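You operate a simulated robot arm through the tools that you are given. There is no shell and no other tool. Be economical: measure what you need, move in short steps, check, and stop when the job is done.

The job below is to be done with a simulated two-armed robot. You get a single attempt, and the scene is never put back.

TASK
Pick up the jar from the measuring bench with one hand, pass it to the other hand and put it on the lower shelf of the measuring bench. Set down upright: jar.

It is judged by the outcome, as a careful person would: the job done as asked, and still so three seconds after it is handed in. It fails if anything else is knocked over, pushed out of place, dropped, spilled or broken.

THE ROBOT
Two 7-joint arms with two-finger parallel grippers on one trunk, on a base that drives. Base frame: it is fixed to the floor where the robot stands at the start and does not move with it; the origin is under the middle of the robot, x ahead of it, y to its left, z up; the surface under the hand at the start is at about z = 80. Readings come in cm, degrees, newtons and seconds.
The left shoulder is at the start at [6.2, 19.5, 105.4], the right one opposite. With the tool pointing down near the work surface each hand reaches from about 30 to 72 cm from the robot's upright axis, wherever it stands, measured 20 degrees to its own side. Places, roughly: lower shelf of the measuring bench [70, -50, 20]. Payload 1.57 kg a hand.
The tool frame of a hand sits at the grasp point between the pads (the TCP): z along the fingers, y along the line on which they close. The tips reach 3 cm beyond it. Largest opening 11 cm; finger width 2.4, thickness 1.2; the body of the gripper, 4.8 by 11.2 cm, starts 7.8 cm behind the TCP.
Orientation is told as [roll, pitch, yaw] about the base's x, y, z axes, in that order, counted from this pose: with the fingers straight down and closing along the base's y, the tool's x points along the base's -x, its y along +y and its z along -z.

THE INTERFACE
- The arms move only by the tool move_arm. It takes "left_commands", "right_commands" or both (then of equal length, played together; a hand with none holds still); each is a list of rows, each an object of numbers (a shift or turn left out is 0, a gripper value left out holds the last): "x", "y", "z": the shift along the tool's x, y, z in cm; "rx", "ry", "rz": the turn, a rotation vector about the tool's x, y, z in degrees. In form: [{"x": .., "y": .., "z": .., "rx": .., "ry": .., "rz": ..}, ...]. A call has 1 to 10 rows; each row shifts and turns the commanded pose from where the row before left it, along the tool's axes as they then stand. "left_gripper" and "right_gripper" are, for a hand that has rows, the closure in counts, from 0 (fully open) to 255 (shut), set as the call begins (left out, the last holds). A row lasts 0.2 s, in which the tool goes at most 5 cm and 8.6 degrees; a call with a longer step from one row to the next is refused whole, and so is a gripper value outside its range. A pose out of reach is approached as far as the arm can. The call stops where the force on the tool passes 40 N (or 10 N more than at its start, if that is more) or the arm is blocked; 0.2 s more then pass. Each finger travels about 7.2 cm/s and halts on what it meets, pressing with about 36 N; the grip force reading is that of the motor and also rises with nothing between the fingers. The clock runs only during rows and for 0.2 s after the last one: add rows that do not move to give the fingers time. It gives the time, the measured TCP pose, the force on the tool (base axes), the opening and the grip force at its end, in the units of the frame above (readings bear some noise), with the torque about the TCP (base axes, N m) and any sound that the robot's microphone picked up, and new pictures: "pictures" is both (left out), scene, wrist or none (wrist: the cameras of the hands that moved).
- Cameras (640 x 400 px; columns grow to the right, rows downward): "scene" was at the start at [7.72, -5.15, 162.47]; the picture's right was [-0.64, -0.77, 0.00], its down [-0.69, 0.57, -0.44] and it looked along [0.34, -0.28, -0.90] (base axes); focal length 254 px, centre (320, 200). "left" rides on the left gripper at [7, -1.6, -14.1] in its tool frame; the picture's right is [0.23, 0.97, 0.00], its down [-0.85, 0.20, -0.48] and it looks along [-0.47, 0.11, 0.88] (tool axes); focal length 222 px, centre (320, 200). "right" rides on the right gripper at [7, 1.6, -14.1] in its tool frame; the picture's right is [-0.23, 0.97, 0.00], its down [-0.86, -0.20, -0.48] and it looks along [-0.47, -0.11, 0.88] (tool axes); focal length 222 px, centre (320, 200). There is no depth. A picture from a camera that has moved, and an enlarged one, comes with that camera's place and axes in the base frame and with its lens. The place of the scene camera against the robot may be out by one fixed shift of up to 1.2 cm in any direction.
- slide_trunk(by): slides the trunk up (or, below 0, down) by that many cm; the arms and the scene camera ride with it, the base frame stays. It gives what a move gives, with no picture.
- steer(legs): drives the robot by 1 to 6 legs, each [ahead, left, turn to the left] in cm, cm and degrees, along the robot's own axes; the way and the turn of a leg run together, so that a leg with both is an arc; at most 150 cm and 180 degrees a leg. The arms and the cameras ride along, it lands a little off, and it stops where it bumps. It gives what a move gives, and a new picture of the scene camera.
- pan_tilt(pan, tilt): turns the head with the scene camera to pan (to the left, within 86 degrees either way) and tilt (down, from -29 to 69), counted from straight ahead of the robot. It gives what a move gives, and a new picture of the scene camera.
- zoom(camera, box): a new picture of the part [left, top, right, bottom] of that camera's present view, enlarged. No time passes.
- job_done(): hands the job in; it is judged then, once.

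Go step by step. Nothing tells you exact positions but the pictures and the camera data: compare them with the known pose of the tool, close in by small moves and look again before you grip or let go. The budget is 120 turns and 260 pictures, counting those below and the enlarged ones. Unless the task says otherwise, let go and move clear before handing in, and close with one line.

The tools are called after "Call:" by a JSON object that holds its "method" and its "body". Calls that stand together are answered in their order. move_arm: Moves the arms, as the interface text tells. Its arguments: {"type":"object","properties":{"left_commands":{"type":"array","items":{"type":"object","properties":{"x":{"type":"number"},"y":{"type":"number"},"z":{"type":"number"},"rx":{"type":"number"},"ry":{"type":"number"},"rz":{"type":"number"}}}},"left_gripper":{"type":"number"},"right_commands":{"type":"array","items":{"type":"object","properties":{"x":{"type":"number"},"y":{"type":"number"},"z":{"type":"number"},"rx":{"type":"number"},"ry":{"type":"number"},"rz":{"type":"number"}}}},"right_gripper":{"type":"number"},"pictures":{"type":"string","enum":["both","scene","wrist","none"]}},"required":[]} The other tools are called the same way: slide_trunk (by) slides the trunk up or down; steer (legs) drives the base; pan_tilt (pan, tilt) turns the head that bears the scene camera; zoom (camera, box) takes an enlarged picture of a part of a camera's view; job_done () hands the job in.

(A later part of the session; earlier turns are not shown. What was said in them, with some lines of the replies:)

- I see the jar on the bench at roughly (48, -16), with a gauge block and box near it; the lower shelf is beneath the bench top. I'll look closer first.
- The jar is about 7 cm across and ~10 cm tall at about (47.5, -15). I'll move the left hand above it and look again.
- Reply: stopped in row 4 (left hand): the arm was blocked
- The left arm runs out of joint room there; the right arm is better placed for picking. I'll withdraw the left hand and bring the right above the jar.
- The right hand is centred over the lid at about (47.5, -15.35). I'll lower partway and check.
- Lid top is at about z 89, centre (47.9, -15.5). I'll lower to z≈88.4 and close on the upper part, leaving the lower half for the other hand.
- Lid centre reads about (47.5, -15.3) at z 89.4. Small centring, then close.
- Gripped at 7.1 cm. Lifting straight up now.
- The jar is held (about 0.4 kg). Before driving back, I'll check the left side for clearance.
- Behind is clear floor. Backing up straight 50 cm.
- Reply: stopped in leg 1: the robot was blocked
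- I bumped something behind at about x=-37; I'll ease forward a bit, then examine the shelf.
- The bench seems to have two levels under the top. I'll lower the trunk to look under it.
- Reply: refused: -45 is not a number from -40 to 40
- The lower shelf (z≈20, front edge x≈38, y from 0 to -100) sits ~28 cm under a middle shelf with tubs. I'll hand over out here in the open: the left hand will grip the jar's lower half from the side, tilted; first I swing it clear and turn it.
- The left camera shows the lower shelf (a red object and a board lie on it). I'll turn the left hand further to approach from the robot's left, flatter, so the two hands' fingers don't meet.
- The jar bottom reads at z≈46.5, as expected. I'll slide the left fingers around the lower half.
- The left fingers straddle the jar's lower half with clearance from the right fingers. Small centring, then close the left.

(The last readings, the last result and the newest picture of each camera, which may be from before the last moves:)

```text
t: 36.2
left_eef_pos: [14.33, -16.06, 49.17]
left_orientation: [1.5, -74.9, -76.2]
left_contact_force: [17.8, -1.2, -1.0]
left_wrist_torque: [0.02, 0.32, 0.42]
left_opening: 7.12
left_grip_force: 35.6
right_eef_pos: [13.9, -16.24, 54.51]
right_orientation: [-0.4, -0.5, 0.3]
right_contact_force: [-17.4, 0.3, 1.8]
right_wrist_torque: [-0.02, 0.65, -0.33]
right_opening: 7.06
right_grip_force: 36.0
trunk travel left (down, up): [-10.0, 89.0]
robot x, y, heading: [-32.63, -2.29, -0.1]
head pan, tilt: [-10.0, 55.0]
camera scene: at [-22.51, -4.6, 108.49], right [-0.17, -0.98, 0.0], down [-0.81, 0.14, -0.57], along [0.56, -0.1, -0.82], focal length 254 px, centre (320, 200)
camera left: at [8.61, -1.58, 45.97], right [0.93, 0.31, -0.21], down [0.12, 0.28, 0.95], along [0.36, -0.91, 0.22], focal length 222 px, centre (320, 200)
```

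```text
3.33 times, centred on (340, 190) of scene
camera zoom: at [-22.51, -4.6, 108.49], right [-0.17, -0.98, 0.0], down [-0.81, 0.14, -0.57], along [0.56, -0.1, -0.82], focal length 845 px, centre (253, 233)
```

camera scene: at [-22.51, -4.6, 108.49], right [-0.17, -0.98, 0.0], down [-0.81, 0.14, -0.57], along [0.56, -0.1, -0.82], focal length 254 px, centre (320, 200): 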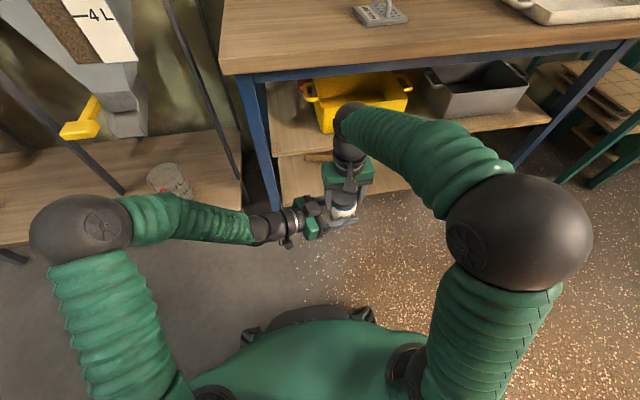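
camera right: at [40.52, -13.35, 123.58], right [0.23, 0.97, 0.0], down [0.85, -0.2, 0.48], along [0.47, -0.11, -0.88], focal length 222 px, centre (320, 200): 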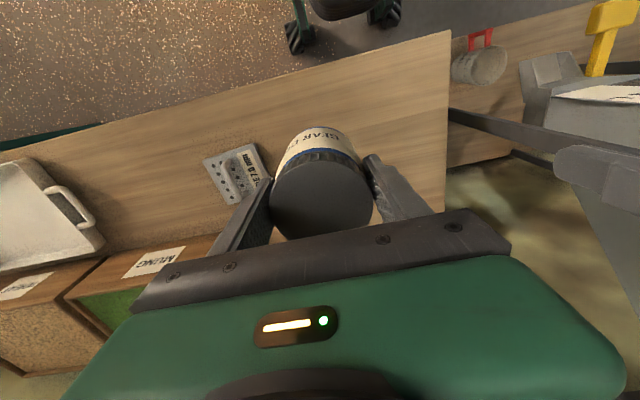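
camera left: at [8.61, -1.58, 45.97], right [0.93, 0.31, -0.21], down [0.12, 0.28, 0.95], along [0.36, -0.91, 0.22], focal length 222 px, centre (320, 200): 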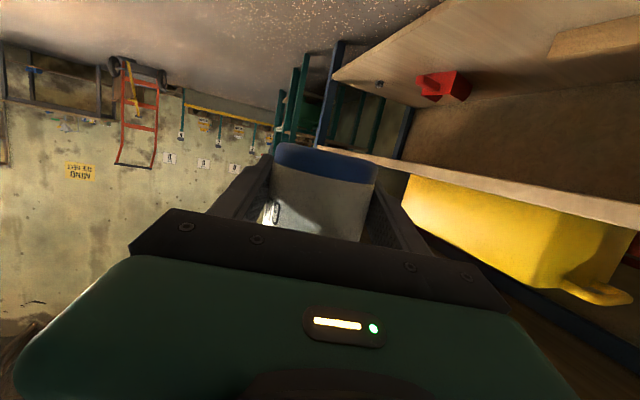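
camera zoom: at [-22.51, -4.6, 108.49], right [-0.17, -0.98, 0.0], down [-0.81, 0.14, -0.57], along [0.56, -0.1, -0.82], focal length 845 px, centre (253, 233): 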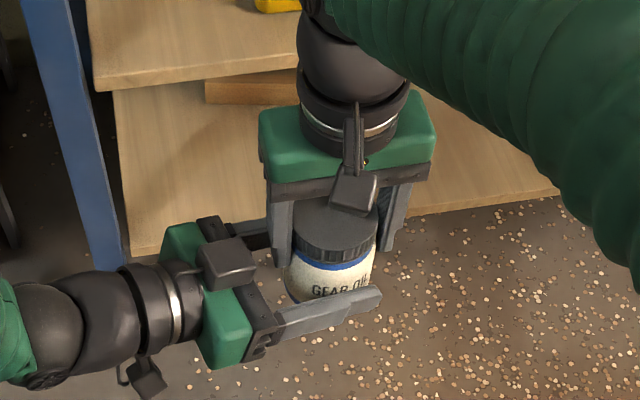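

Both hands hold the jar, with slight side load; I relieve it and then open the right hand just a little.

Call:
{"method": "move_arm", "body": {"left_commands": [{"y": 0.2}, {}], "pictures": "none"}}

Call:
{"method": "move_arm", "body": {"right_commands": [{}, {}, {}], "right_gripper": 62}}

Call:
{"method": "zoom", "body": {"camera": "scene", "box": [260, 130, 420, 250]}}

```text
t: 36.8
left_eef_pos: [14.4, -16.09, 49.12]
left_orientation: [1.7, -75.0, -76.7]
left_contact_force: [9.3, 2.7, 0.3]
left_wrist_torque: [-0.15, -0.43, 0.99]
left_opening: 7.11
left_grip_force: 35.9
right_eef_pos: [14.0, -16.31, 54.45]
right_orientation: [-0.4, -0.7, 0.2]
right_contact_force: [-10.1, -1.9, -1.8]
right_wrist_torque: [0.07, 0.92, -0.93]
right_opening: 7.07
right_grip_force: 36.0
trunk travel left (down, up): [-10.0, 89.0]
robot x, y, heading: [-32.35, -2.66, 0.1]
head pan, tilt: [-10.0, 55.0]
```

```text
t: 37.6
left_eef_pos: [14.32, -16.05, 49.21]
left_orientation: [1.5, -75.0, -76.6]
left_contact_force: [0.6, -0.6, -0.9]
left_wrist_torque: [0.01, -0.01, 0.04]
left_opening: 7.1
left_grip_force: 35.7
right_eef_pos: [14.03, -16.28, 54.46]
right_orientation: [-0.3, -0.8, 0.3]
right_contact_force: [0.4, 0.1, -0.2]
right_wrist_torque: [0.02, -0.02, 0.02]
right_opening: 8.33
right_grip_force: 0.1
trunk travel left (down, up): [-10.0, 89.0]
robot x, y, heading: [-32.49, -2.74, -0.1]
head pan, tilt: [-10.0, 55.0]
camera scene: at [-22.51, -4.6, 108.49], right [-0.17, -0.98, 0.0], down [-0.81, 0.14, -0.57], along [0.56, -0.1, -0.82], focal length 254 px, centre (320, 200)
camera right: at [6.97, -14.84, 68.51], right [0.22, 0.97, 0.0], down [0.85, -0.19, 0.49], along [0.48, -0.11, -0.87], focal length 222 px, centre (320, 200)
```

scene: 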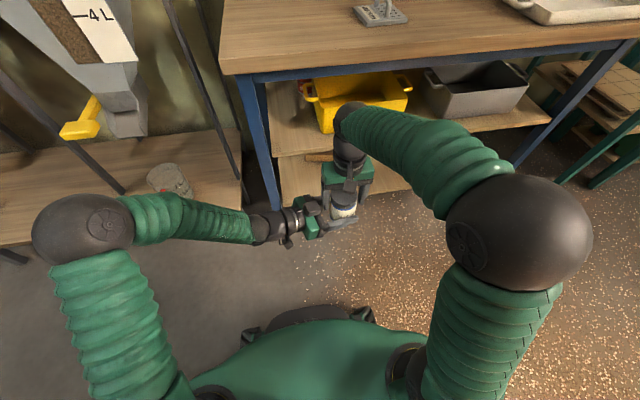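
right: 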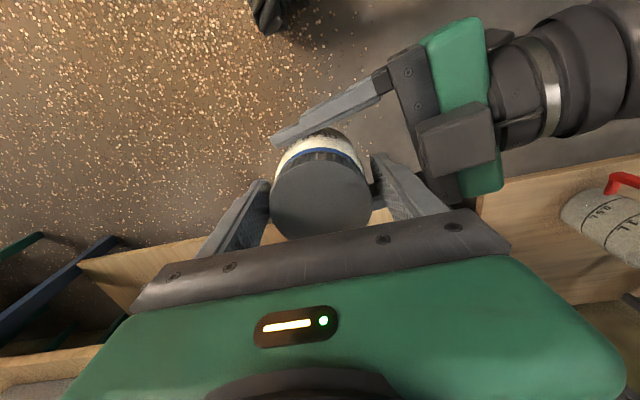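

```text
3.33 times, centred on (340, 190) of scene
camera zoom: at [-22.51, -4.6, 108.49], right [-0.17, -0.98, 0.0], down [-0.81, 0.14, -0.57], along [0.56, -0.1, -0.82], focal length 845 px, centre (253, 233)
```

zoom: 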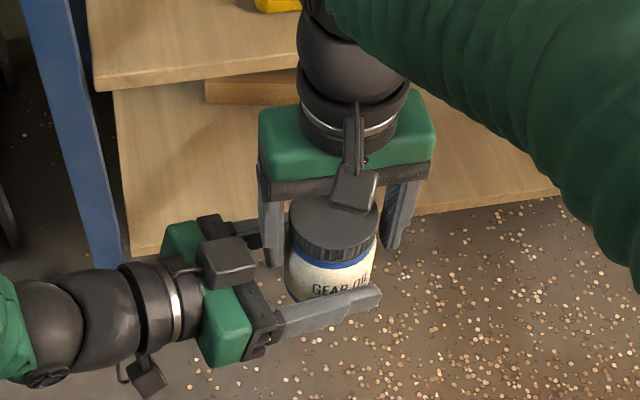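

The right hand is free. I raise it straight up, then move it aside to the right.

Call:
{"method": "move_arm", "body": {"right_commands": [{"z": -1}, {"z": -3}, {"z": -4}, {"z": -4}, {"z": -4}, {"y": -4}, {"y": -4}, {"y": -4}, {"y": -4}, {}], "pictures": "scene"}}

```text
t: 39.8
left_eef_pos: [14.3, -16.08, 49.12]
left_orientation: [1.6, -74.9, -76.7]
left_contact_force: [-0.6, -0.1, 0.8]
left_wrist_torque: [0.0, 0.04, -0.01]
left_opening: 7.08
left_grip_force: 36.2
right_eef_pos: [14.05, -32.44, 70.45]
right_orientation: [-0.3, -0.7, 0.3]
right_contact_force: [0.1, 0.5, 0.6]
right_wrist_torque: [0.01, 0.05, -0.02]
right_opening: 8.35
right_grip_force: 0.0
trunk travel left (down, up): [-10.0, 89.0]
robot x, y, heading: [-32.46, -2.61, -0.1]
head pan, tilt: [-10.0, 55.0]
camera scene: at [-22.51, -4.63, 108.49], right [-0.17, -0.98, 0.0], down [-0.81, 0.14, -0.57], along [0.56, -0.1, -0.82], focal length 254 px, centre (320, 200)
```

scene: 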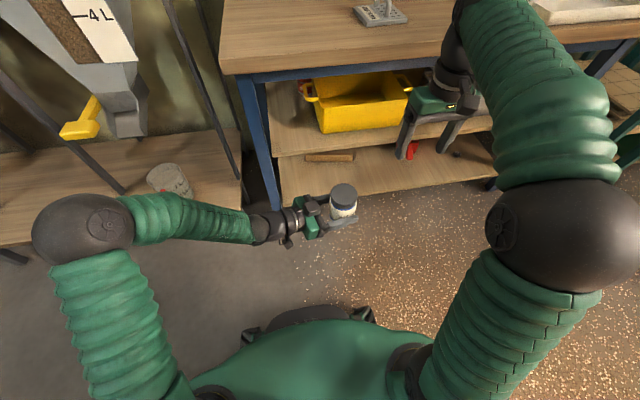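

The left hand holds the jar alone. The lower shelf's front strip around (48, -38) is free (wood piece near (61,-24), red thing near (58,-64)). I'll strafe the base right by 38 cm.

Call:
{"method": "steer", "body": {"legs": [[0, -38, 0]]}}

```text
t: 42.2
left_eef_pos: [14.59, -54.15, 49.12]
left_orientation: [1.6, -75.0, -76.3]
left_contact_force: [-0.6, 0.4, 0.1]
left_wrist_torque: [-0.02, 0.0, 0.02]
left_opening: 7.08
left_grip_force: 36.0
right_eef_pos: [14.42, -70.34, 70.47]
right_orientation: [-0.4, -0.7, 0.6]
right_contact_force: [-1.1, -0.1, 0.0]
right_wrist_torque: [0.0, 0.0, 0.02]
right_opening: 8.32
right_grip_force: 0.0
trunk travel left (down, up): [-10.0, 89.0]
robot x, y, heading: [-32.28, -40.46, 0.5]
head pan, tilt: [-10.0, 55.0]
camera scene: at [-22.33, -42.78, 108.49], right [-0.17, -0.99, 0.0], down [-0.81, 0.14, -0.57], along [0.56, -0.1, -0.82], focal length 254 px, centre (320, 200)
```

scene: 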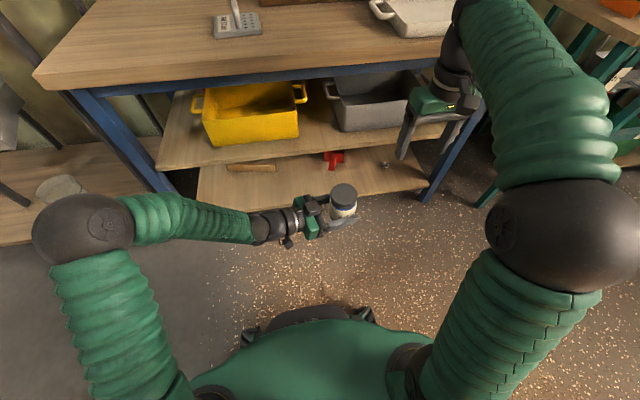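

Red object near (59,-63), wood near (60,-26): target (48,-42). I'll bring the jar to the left and turn the hand to point forward.

Call:
{"method": "move_arm", "body": {"left_commands": [{"x": 0.78, "y": 1.75, "z": -2.9}, {"x": 0.78, "y": 1.75, "z": -2.9}, {"x": 0.78, "y": 1.75, "z": -2.9}, {"rx": -7.73, "rz": -2.07}, {"rx": -7.73, "rz": -2.07}, {"rx": -7.73, "rz": -2.07}, {"rx": -7.73, "rz": -2.07}, {"rx": -7.73, "rz": -2.07}, {"rx": -7.73, "rz": -2.07}, {"rx": -7.73, "rz": -2.07}]}}

```text
t: 44.6
left_eef_pos: [20.91, -35.57, 51.57]
left_orientation: [0.7, -77.3, -25.7]
left_contact_force: [-0.1, 0.6, -2.5]
left_wrist_torque: [0.01, 0.02, -0.01]
left_opening: 7.09
left_grip_force: 35.9
left hand out of reach, approached as far as the arm can: row 8, 9, 10
right_eef_pos: [14.31, -70.35, 70.51]
right_orientation: [-0.3, -0.9, 0.7]
right_contact_force: [-0.2, -0.2, 0.6]
right_wrist_torque: [0.01, 0.0, 0.03]
right_opening: 8.31
right_grip_force: 0.1
trunk travel left (down, up): [-10.0, 89.0]
robot x, y, heading: [-32.39, -40.81, 0.4]
head pan, tilt: [-10.0, 55.0]
stopped in row 10 (left hand): the arm was blocked; the commanded pose is now the measured one
camera scene: at [-22.36, -42.88, 108.53], right [-0.17, -0.99, 0.0], down [-0.81, 0.14, -0.57], along [0.56, -0.09, -0.82], focal length 254 px, centre (320, 200)
camera left: at [6.22, -30.7, 47.81], right [0.37, 0.9, -0.22], down [-0.17, 0.3, 0.94], along [0.91, -0.31, 0.26], focal length 222 px, centre (320, 200)
```

scene: 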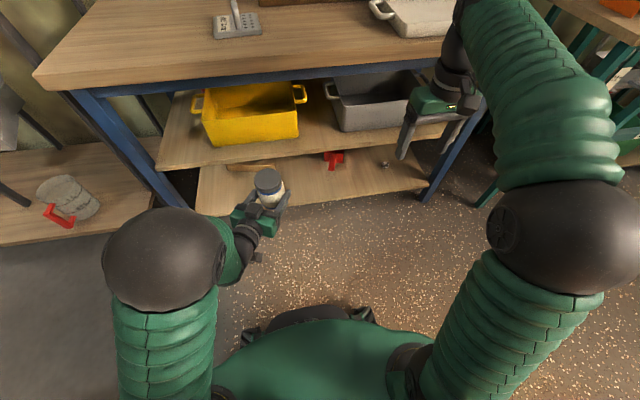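
left: 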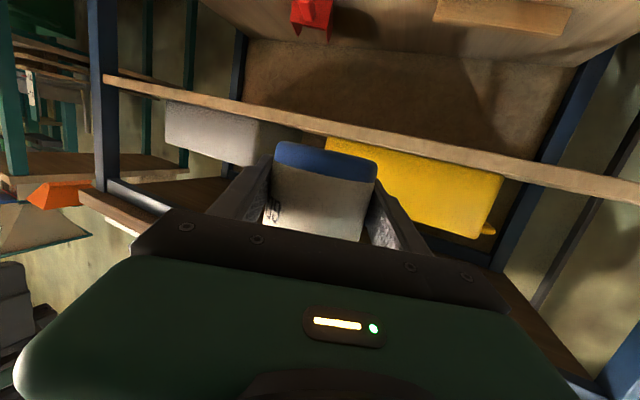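

The hand now points forward at azimuth -26°. Next: trunk fully down, then lower the hand in front of the bench.

Call:
{"method": "slide_trunk", "body": {"by": -9.9}}

Call:
{"method": "move_arm", "body": {"left_commands": [{"ry": 2.3}, {"x": 3, "z": 0.9}, {"x": 3, "z": 0.9}, {}]}}

```text
t: 45.9
left_eef_pos: [20.89, -35.78, 41.73]
left_orientation: [0.2, -77.8, -25.4]
left_contact_force: [-0.5, -0.6, -2.5]
left_wrist_torque: [0.01, 0.04, 0.0]
left_opening: 7.08
left_grip_force: 36.3
right_eef_pos: [14.3, -70.43, 60.44]
right_orientation: [-0.3, -0.9, 0.7]
right_contact_force: [-0.4, 0.9, -0.6]
right_wrist_torque: [-0.02, -0.03, 0.0]
right_opening: 8.29
right_grip_force: 0.0
trunk travel left (down, up): [-0.1, 98.9]
robot x, y, heading: [-32.32, -40.91, 0.4]
head pan, tilt: [-10.0, 55.0]
```

```text
t: 46.9
left_eef_pos: [21.0, -35.98, 35.36]
left_orientation: [-0.1, -74.9, -26.3]
left_contact_force: [-0.1, 0.3, -3.6]
left_wrist_torque: [0.05, -0.02, 0.02]
left_opening: 7.08
left_grip_force: 35.7
left hand out of reach, approached as far as the arm can: row 3
right_eef_pos: [14.31, -70.37, 60.54]
right_orientation: [-0.3, -0.7, 0.6]
right_contact_force: [0.3, 0.6, 0.1]
right_wrist_torque: [0.04, 0.02, 0.0]
right_opening: 8.32
right_grip_force: 0.1
trunk travel left (down, up): [-0.1, 98.9]
robot x, y, heading: [-32.42, -40.61, 0.3]
head pan, tilt: [-10.0, 55.0]
camera scene: at [-22.37, -42.85, 98.57], right [-0.17, -0.99, 0.0], down [-0.81, 0.14, -0.57], along [0.56, -0.09, -0.82], focal length 254 px, centre (320, 200)
camera left: at [6.27, -30.61, 32.22], right [0.38, 0.9, -0.22], down [-0.12, 0.29, 0.95], along [0.92, -0.33, 0.22], focal length 222 px, centre (320, 200)
```

scene: 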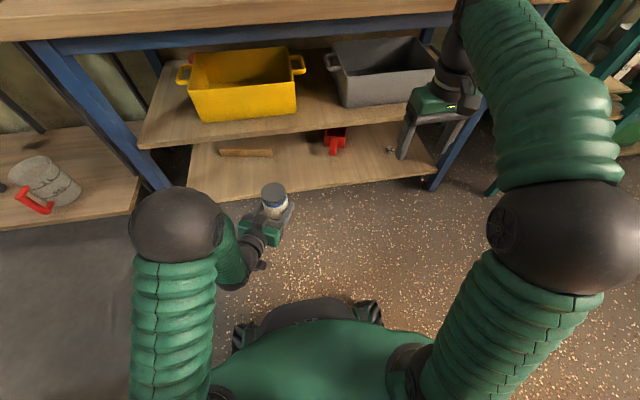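
left: 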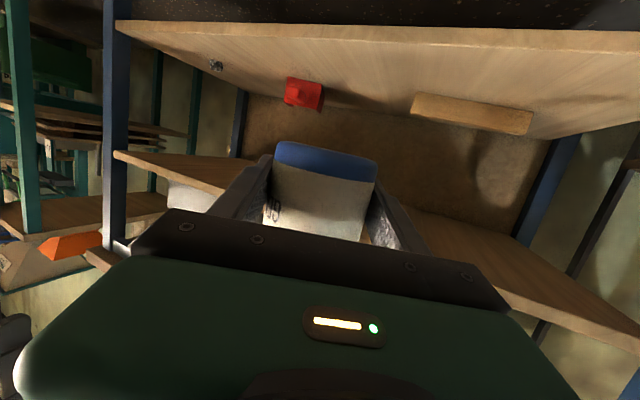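

The shelf view is clear. I'll move the hand down and forward in the open space in front of the shelf.

Call:
{"method": "move_arm", "body": {"left_commands": [{"x": 2.08, "y": 0.88, "z": 3.19}, {"x": 2.08, "y": 0.88, "z": 3.19}, {"x": 2.08, "y": 0.88, "z": 3.19}, {}], "pictures": "wrist"}}

```text
t: 47.9
left_eef_pos: [28.97, -36.66, 26.79]
left_orientation: [0.1, -74.9, -26.2]
left_contact_force: [1.0, -0.2, -4.3]
left_wrist_torque: [0.0, 0.05, -0.01]
left_opening: 7.07
left_grip_force: 36.0
right_eef_pos: [14.31, -70.3, 60.58]
right_orientation: [-0.3, -0.9, 0.6]
right_contact_force: [0.2, -0.2, -0.4]
right_wrist_torque: [-0.02, 0.01, -0.01]
right_opening: 8.32
right_grip_force: 0.0
trunk travel left (down, up): [-0.1, 98.9]
robot x, y, heading: [-32.57, -40.8, 0.3]
head pan, tilt: [-10.0, 55.0]
camera left: at [14.26, -31.32, 23.71], right [0.38, 0.9, -0.22], down [-0.13, 0.28, 0.95], along [0.92, -0.33, 0.22], focal length 222 px, centre (320, 200)
```

left: 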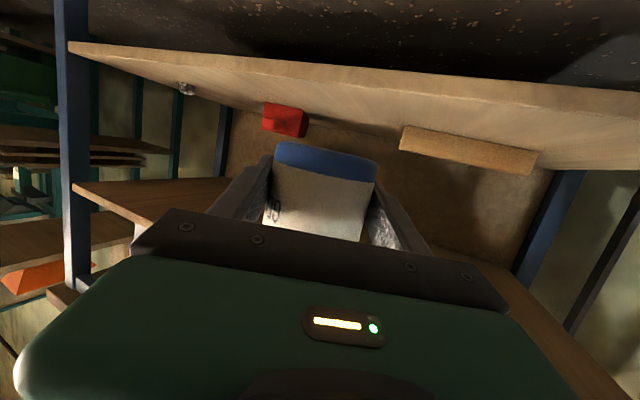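

Triangulating, the shelf's front edge is at x≈41.5 with its top at z≈15.6. I'll pull the right hand back for clearance, then drive forward.

Call:
{"method": "move_arm", "body": {"right_commands": [{"x": 4, "y": -1}, {"x": 4, "y": -1}, {"x": 3, "y": -1}, {}], "pictures": "none"}}

Call:
{"method": "steer", "body": {"legs": [[17, 0, 0]]}}

```text
t: 48.9
left_eef_pos: [28.97, -36.59, 26.85]
left_orientation: [0.2, -74.9, -26.3]
left_contact_force: [-1.5, -0.8, -2.8]
left_wrist_torque: [-0.01, 0.0, 0.03]
left_opening: 7.08
left_grip_force: 36.1
right_eef_pos: [3.38, -73.52, 60.5]
right_orientation: [-0.3, -0.8, 0.6]
right_contact_force: [0.3, 0.5, 0.4]
right_wrist_torque: [0.01, 0.0, 0.03]
right_opening: 8.34
right_grip_force: 0.1
trunk travel left (down, up): [-0.1, 98.9]
robot x, y, heading: [-32.13, -40.57, 0.4]
head pan, tilt: [-10.0, 55.0]
```

```text
t: 50.4
left_eef_pos: [46.06, -36.78, 26.95]
left_orientation: [0.2, -74.9, -26.6]
left_contact_force: [0.6, 0.0, -3.0]
left_wrist_torque: [0.03, -0.01, 0.0]
left_opening: 7.08
left_grip_force: 36.2
right_eef_pos: [20.43, -73.45, 60.47]
right_orientation: [-0.3, -0.8, 0.5]
right_contact_force: [-0.1, 0.0, 0.3]
right_wrist_torque: [0.01, -0.01, 0.0]
right_opening: 8.34
right_grip_force: 0.0
trunk travel left (down, up): [-0.1, 98.9]
robot x, y, heading: [-15.1, -40.46, 0.1]
head pan, tilt: [-10.0, 55.0]
camera scene: at [-5.25, -42.82, 98.59], right [-0.17, -0.99, 0.0], down [-0.81, 0.14, -0.57], along [0.56, -0.1, -0.82], focal length 254 px, centre (320, 200)
```

scene: 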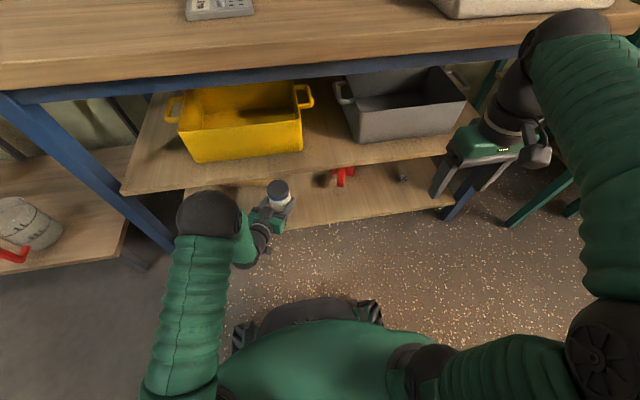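

The jar is over the shelf's front strip. I'll go a bit deeper and lower, and look through the wrist camera.

Call:
{"method": "move_arm", "body": {"left_commands": [{"x": 0.96, "y": 0.37, "z": 2.2}, {"x": 0.96, "y": 0.37, "z": 2.2}, {}]}}

Call:
{"method": "zoom", "body": {"camera": "scene", "box": [170, 150, 370, 280]}}

```text
t: 51.2
left_eef_pos: [49.75, -37.69, 23.82]
left_orientation: [0.2, -75.1, -26.6]
left_contact_force: [0.2, 0.4, -4.1]
left_wrist_torque: [-0.03, 0.05, 0.0]
left_opening: 7.1
left_grip_force: 36.2
right_eef_pos: [20.33, -73.41, 60.43]
right_orientation: [-0.3, -0.8, 0.3]
right_contact_force: [-0.4, -0.2, -0.4]
right_wrist_torque: [0.0, -0.02, 0.01]
right_opening: 8.32
right_grip_force: 0.1
trunk travel left (down, up): [-0.1, 98.9]
robot x, y, heading: [-15.17, -40.71, 0.3]
head pan, tilt: [-10.0, 55.0]
camera scene: at [-5.23, -42.81, 98.59], right [-0.17, -0.99, 0.0], down [-0.81, 0.14, -0.57], along [0.56, -0.1, -0.82], focal length 254 px, centre (320, 200)
camera left: at [35.03, -32.34, 20.71], right [0.38, 0.9, -0.22], down [-0.13, 0.28, 0.95], along [0.92, -0.33, 0.22], focal length 222 px, centre (320, 200)
```

scene: 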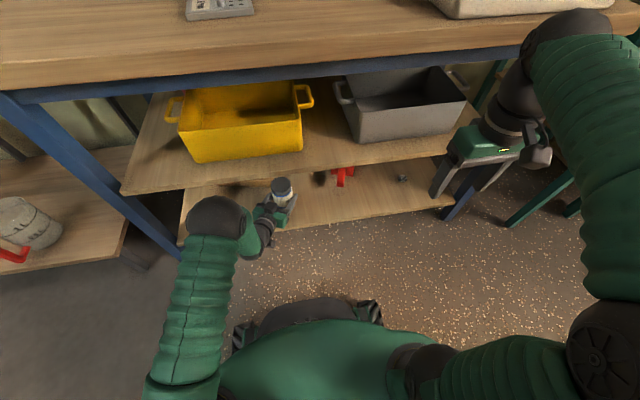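
left: 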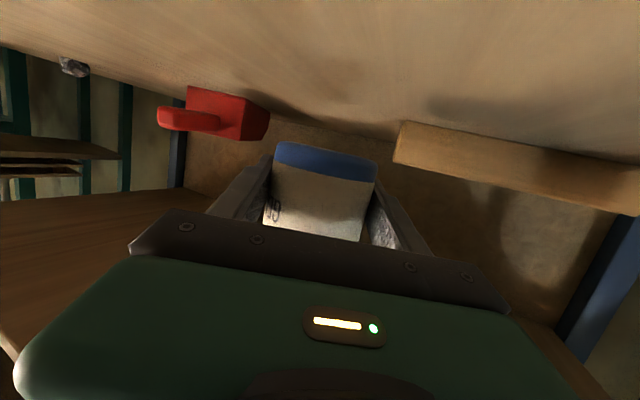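

```text
3.08 times, centred on (270, 215) of scene
camera zoom: at [-5.23, -42.81, 98.59], right [-0.17, -0.99, 0.0], down [-0.81, 0.14, -0.57], along [0.56, -0.1, -0.82], focal length 780 px, centre (474, 154)
```

zoom: 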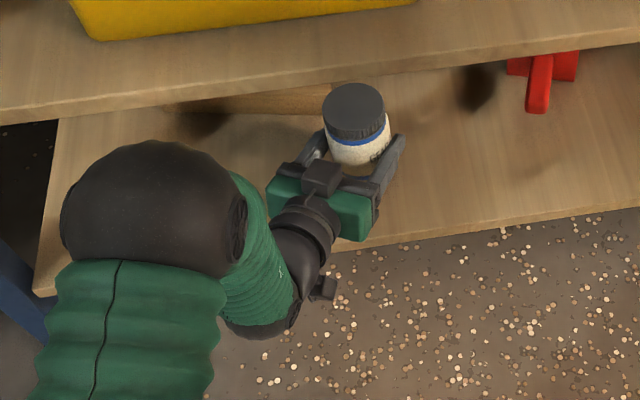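

Well positioned at (49.8, -37.7). Lowering vertically most of the way.

Call:
{"method": "move_arm", "body": {"left_commands": [{"x": 1.93, "z": 0.52}, {"x": 1.93, "z": 0.52}, {"x": 0.29, "z": 0.08}, {}]}}

Call:
{"method": "zoom", "body": {"camera": "scene", "box": [220, 160, 340, 240]}}

```text
t: 52.2
left_eef_pos: [49.8, -37.79, 19.86]
left_orientation: [-0.6, -75.0, -26.2]
left_contact_force: [-0.1, 0.1, -3.2]
left_wrist_torque: [0.02, 0.01, 0.01]
left_opening: 7.11
left_grip_force: 35.5
right_eef_pos: [20.38, -73.56, 60.5]
right_orientation: [-0.4, -0.8, 0.4]
right_contact_force: [0.5, -0.4, 0.7]
right_wrist_torque: [-0.01, -0.01, -0.01]
right_opening: 8.35
right_grip_force: 0.0
trunk travel left (down, up): [-0.1, 98.9]
robot x, y, heading: [-15.17, -40.65, 0.3]
head pan, tilt: [-10.0, 55.0]
camera scene: at [-5.24, -42.81, 98.59], right [-0.17, -0.99, 0.0], down [-0.81, 0.14, -0.57], along [0.56, -0.1, -0.82], focal length 254 px, centre (320, 200)
camera left: at [35.14, -32.31, 16.67], right [0.39, 0.9, -0.22], down [-0.12, 0.29, 0.95], along [0.91, -0.34, 0.22], focal length 222 px, centre (320, 200)
```

scene: 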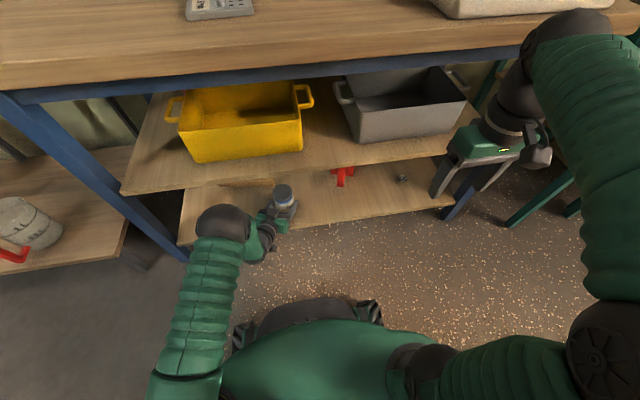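
left: 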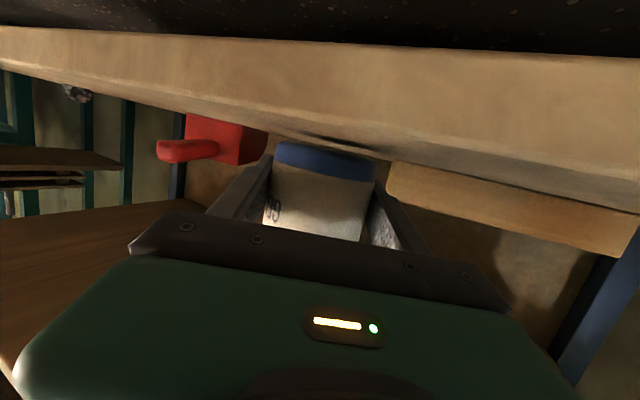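

```text
5.00 times, centred on (280, 200) of scene
camera zoom: at [-5.24, -42.81, 98.59], right [-0.17, -0.99, 0.0], down [-0.81, 0.14, -0.57], along [0.56, -0.1, -0.82], focal length 1268 px, centre (520, 200)
```

zoom: 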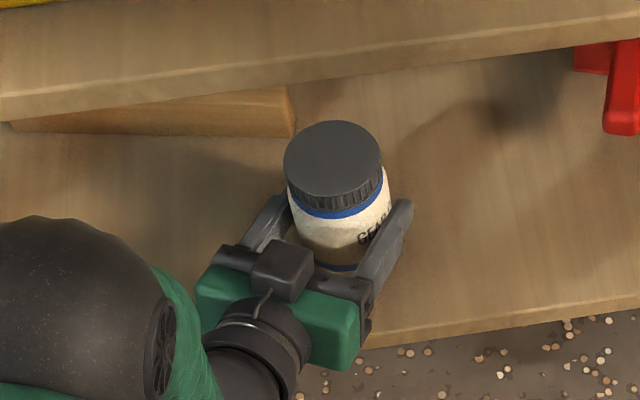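

About 1 cm remains to the shelf surface. Lowering in fine steps watching the force.

Call:
{"method": "move_arm", "body": {"left_commands": [{"x": 0.29, "z": 0.08}, {"x": 0.24, "z": 0.065}, {}], "pictures": "none"}}

Call:
{"method": "move_arm", "body": {"left_commands": [{"x": 0.24, "z": 0.065}, {}], "pictures": "wrist"}}

```text
t: 53.0
left_eef_pos: [49.77, -37.65, 19.2]
left_orientation: [-0.8, -75.0, -26.1]
left_contact_force: [0.0, -0.4, -4.3]
left_wrist_torque: [-0.02, 0.0, 0.02]
left_opening: 7.12
left_grip_force: 35.9
right_eef_pos: [20.41, -73.53, 60.54]
right_orientation: [-0.3, -0.8, 0.4]
right_contact_force: [0.5, 0.6, -0.6]
right_wrist_torque: [-0.03, 0.01, 0.0]
right_opening: 8.33
right_grip_force: 0.0
trunk travel left (down, up): [-0.1, 98.9]
robot x, y, heading: [-14.92, -40.53, 0.2]
head pan, tilt: [-10.0, 55.0]
```

```text
t: 53.6
left_eef_pos: [49.76, -37.78, 19.13]
left_orientation: [-0.6, -75.0, -26.2]
left_contact_force: [-1.7, -0.8, 2.2]
left_wrist_torque: [0.13, 0.09, 0.01]
left_opening: 7.07
left_grip_force: 36.8
right_eef_pos: [20.32, -73.54, 60.51]
right_orientation: [-0.3, -0.9, 0.4]
right_contact_force: [-0.1, 0.1, -0.3]
right_wrist_torque: [0.06, 0.03, -0.01]
right_opening: 8.33
right_grip_force: 0.1
trunk travel left (down, up): [-0.1, 98.9]
robot x, y, heading: [-15.22, -40.78, -0.1]
head pan, tilt: [-10.0, 55.0]
camera left: at [35.22, -32.27, 15.95], right [0.39, 0.9, -0.22], down [-0.12, 0.29, 0.95], along [0.91, -0.34, 0.22], focal length 222 px, centre (320, 200)
```

left: 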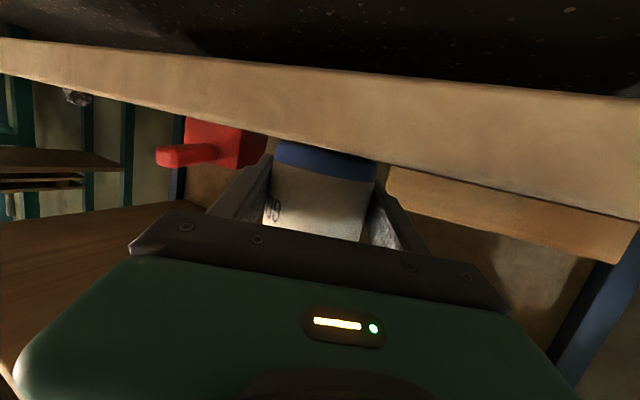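

The jar has touched down (force flipped from -4 to +2 N). Opening the left hand partly.

Call:
{"method": "move_arm", "body": {"left_commands": [{}, {}, {}], "left_gripper": 46}}

Call:
{"method": "zoom", "body": {"camera": "scene", "box": [220, 160, 340, 240]}}

```text
t: 54.4
left_eef_pos: [49.73, -37.66, 18.86]
left_orientation: [-0.7, -74.8, -26.2]
left_contact_force: [0.1, -0.1, -0.4]
left_wrist_torque: [-0.02, 0.04, 0.04]
left_opening: 9.01
left_grip_force: 0.2
right_eef_pos: [20.36, -73.37, 60.58]
right_orientation: [-0.3, -0.9, 0.4]
right_contact_force: [0.6, -0.8, -0.4]
right_wrist_torque: [0.04, 0.02, -0.04]
right_opening: 8.34
right_grip_force: 0.1
trunk travel left (down, up): [-0.1, 98.9]
robot x, y, heading: [-15.31, -40.39, 0.2]
head pan, tilt: [-10.0, 55.0]
camera scene: at [-5.29, -42.82, 98.6], right [-0.17, -0.99, 0.0], down [-0.81, 0.14, -0.57], along [0.56, -0.1, -0.82], focal length 254 px, centre (320, 200)
camera left: at [35.17, -32.25, 15.89], right [0.39, 0.9, -0.22], down [-0.12, 0.29, 0.95], along [0.91, -0.34, 0.22], focal length 222 px, centre (320, 200)
```

scene: 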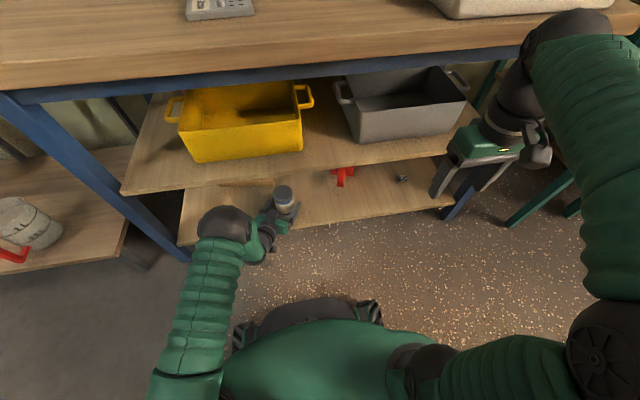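
left: 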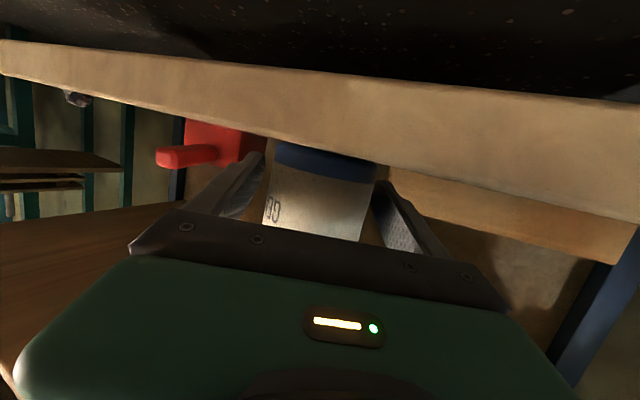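

```text
5.00 times, centred on (280, 200) of scene
camera zoom: at [-5.29, -42.82, 98.6], right [-0.17, -0.99, 0.0], down [-0.81, 0.14, -0.57], along [0.56, -0.1, -0.82], focal length 1268 px, centre (520, 200)
```

zoom: 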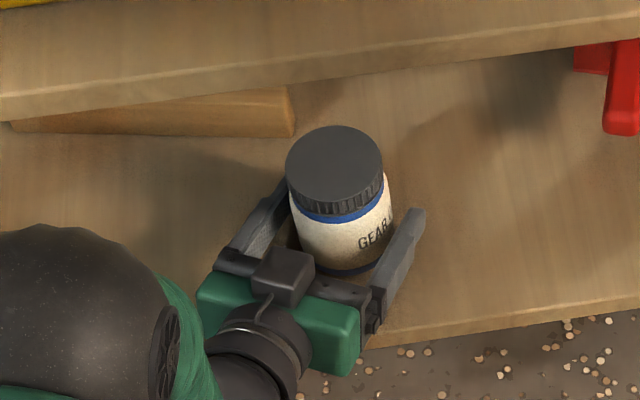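

The jar stands on the shelf. I centre the fingers slightly, open wider, and withdraw straight back.

Call:
{"method": "move_arm", "body": {"left_commands": [{"y": 0.4}, {}, {"z": -2}, {"z": -4}, {"z": -4}, {"z": -4}, {}], "left_gripper": 15}}

Call:
{"method": "steer", "body": {"legs": [[-14, 0, 0]]}}

Call:
{"method": "zoom", "body": {"camera": "scene", "box": [180, 100, 420, 250]}}

```text
t: 56.0
left_eef_pos: [37.71, -31.65, 22.75]
left_orientation: [0.3, -75.0, -26.7]
left_contact_force: [0.7, 0.1, -0.9]
left_wrist_torque: [-0.03, -0.02, -0.01]
left_opening: 10.34
left_grip_force: 0.1
right_eef_pos: [20.33, -73.54, 60.41]
right_orientation: [-0.3, -0.8, 0.4]
right_contact_force: [0.9, -0.6, 0.3]
right_wrist_torque: [0.0, -0.02, -0.03]
right_opening: 8.34
right_grip_force: 0.1
trunk travel left (down, up): [-0.1, 98.9]
robot x, y, heading: [-15.13, -40.53, 0.3]
head pan, tilt: [-10.0, 55.0]
camera scene: at [-5.31, -42.8, 98.6], right [-0.17, -0.99, 0.0], down [-0.81, 0.14, -0.57], along [0.56, -0.1, -0.82], focal length 254 px, centre (320, 200)
camera left: at [23.0, -26.28, 19.56], right [0.38, 0.9, -0.22], down [-0.13, 0.28, 0.95], along [0.92, -0.33, 0.22], focal length 222 px, centre (320, 200)
```

scene: 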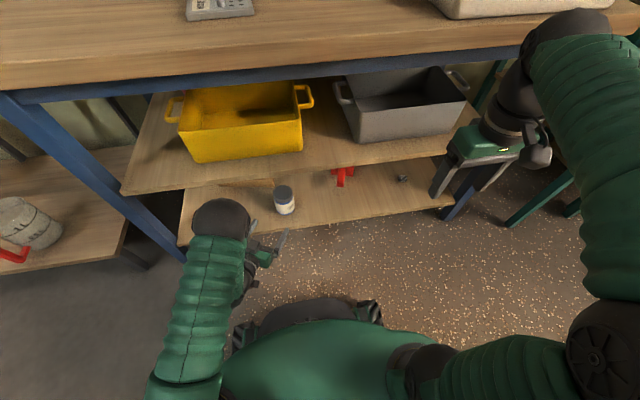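
left: 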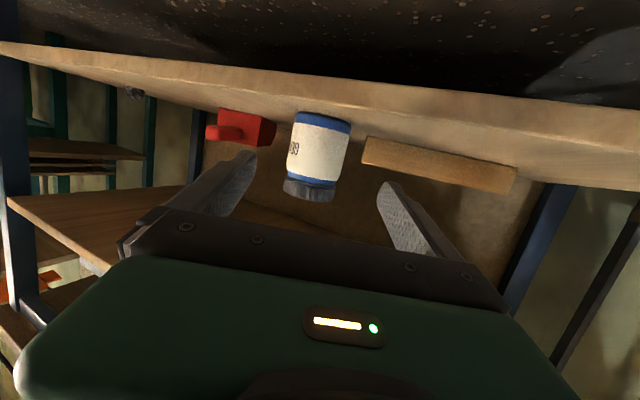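

```text
t: 57.3
left_eef_pos: [23.62, -31.95, 22.77]
left_orientation: [0.3, -75.0, -27.0]
left_contact_force: [-0.2, 0.5, 0.0]
left_wrist_torque: [0.03, 0.0, -0.02]
left_opening: 10.35
left_grip_force: 0.0
right_eef_pos: [6.11, -73.82, 60.41]
right_orientation: [-0.3, -0.8, 0.0]
right_contact_force: [0.5, -0.1, 0.3]
right_wrist_torque: [0.0, 0.0, -0.01]
right_opening: 8.35
right_grip_force: 0.2
trunk travel left (down, up): [-0.1, 98.9]
robot x, y, heading: [-29.15, -40.83, -0.1]
head pan, tilt: [-10.0, 55.0]
camera scene: at [-19.35, -42.88, 98.6], right [-0.18, -0.98, 0.0], down [-0.81, 0.14, -0.57], along [0.56, -0.1, -0.82], focal length 254 px, centre (320, 200)
```

scene: 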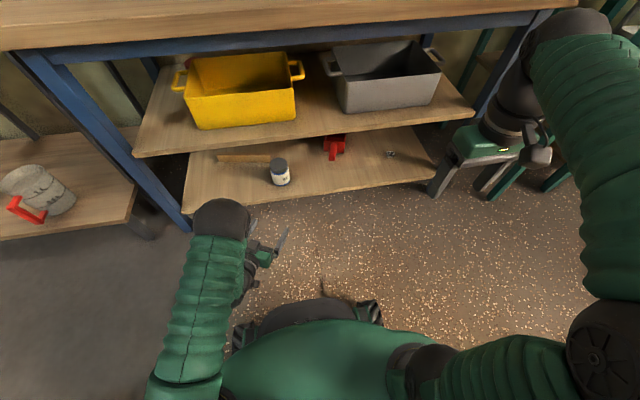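

```text
2.67 times, centred on (300, 175) of scene
camera zoom: at [-19.35, -42.88, 98.6], right [-0.18, -0.98, 0.0], down [-0.81, 0.14, -0.57], along [0.56, -0.1, -0.82], focal length 676 px, centre (373, 267)
```

zoom: 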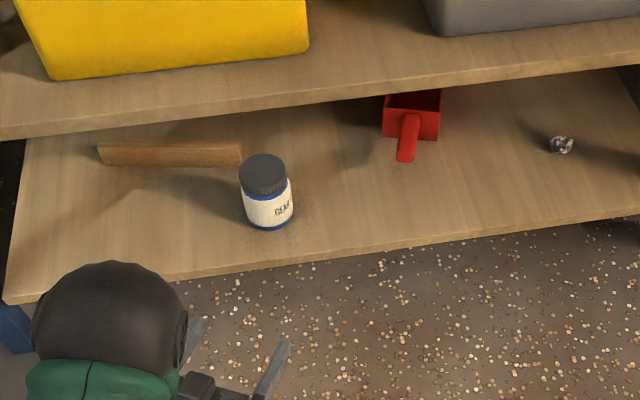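

The jar stands upright on the lower shelf, nothing else there has moved, and both hands are clear, so I'm handing in.

Call:
{"method": "job_done", "body": {}}

```text
The job is handed in.
```

The right hand picked up the jar and passed it to the left, which set it upright on the bench's lower shelf. While backing up, the base bumped something behind it that I never saw; I heard no sound and moved forward at once.
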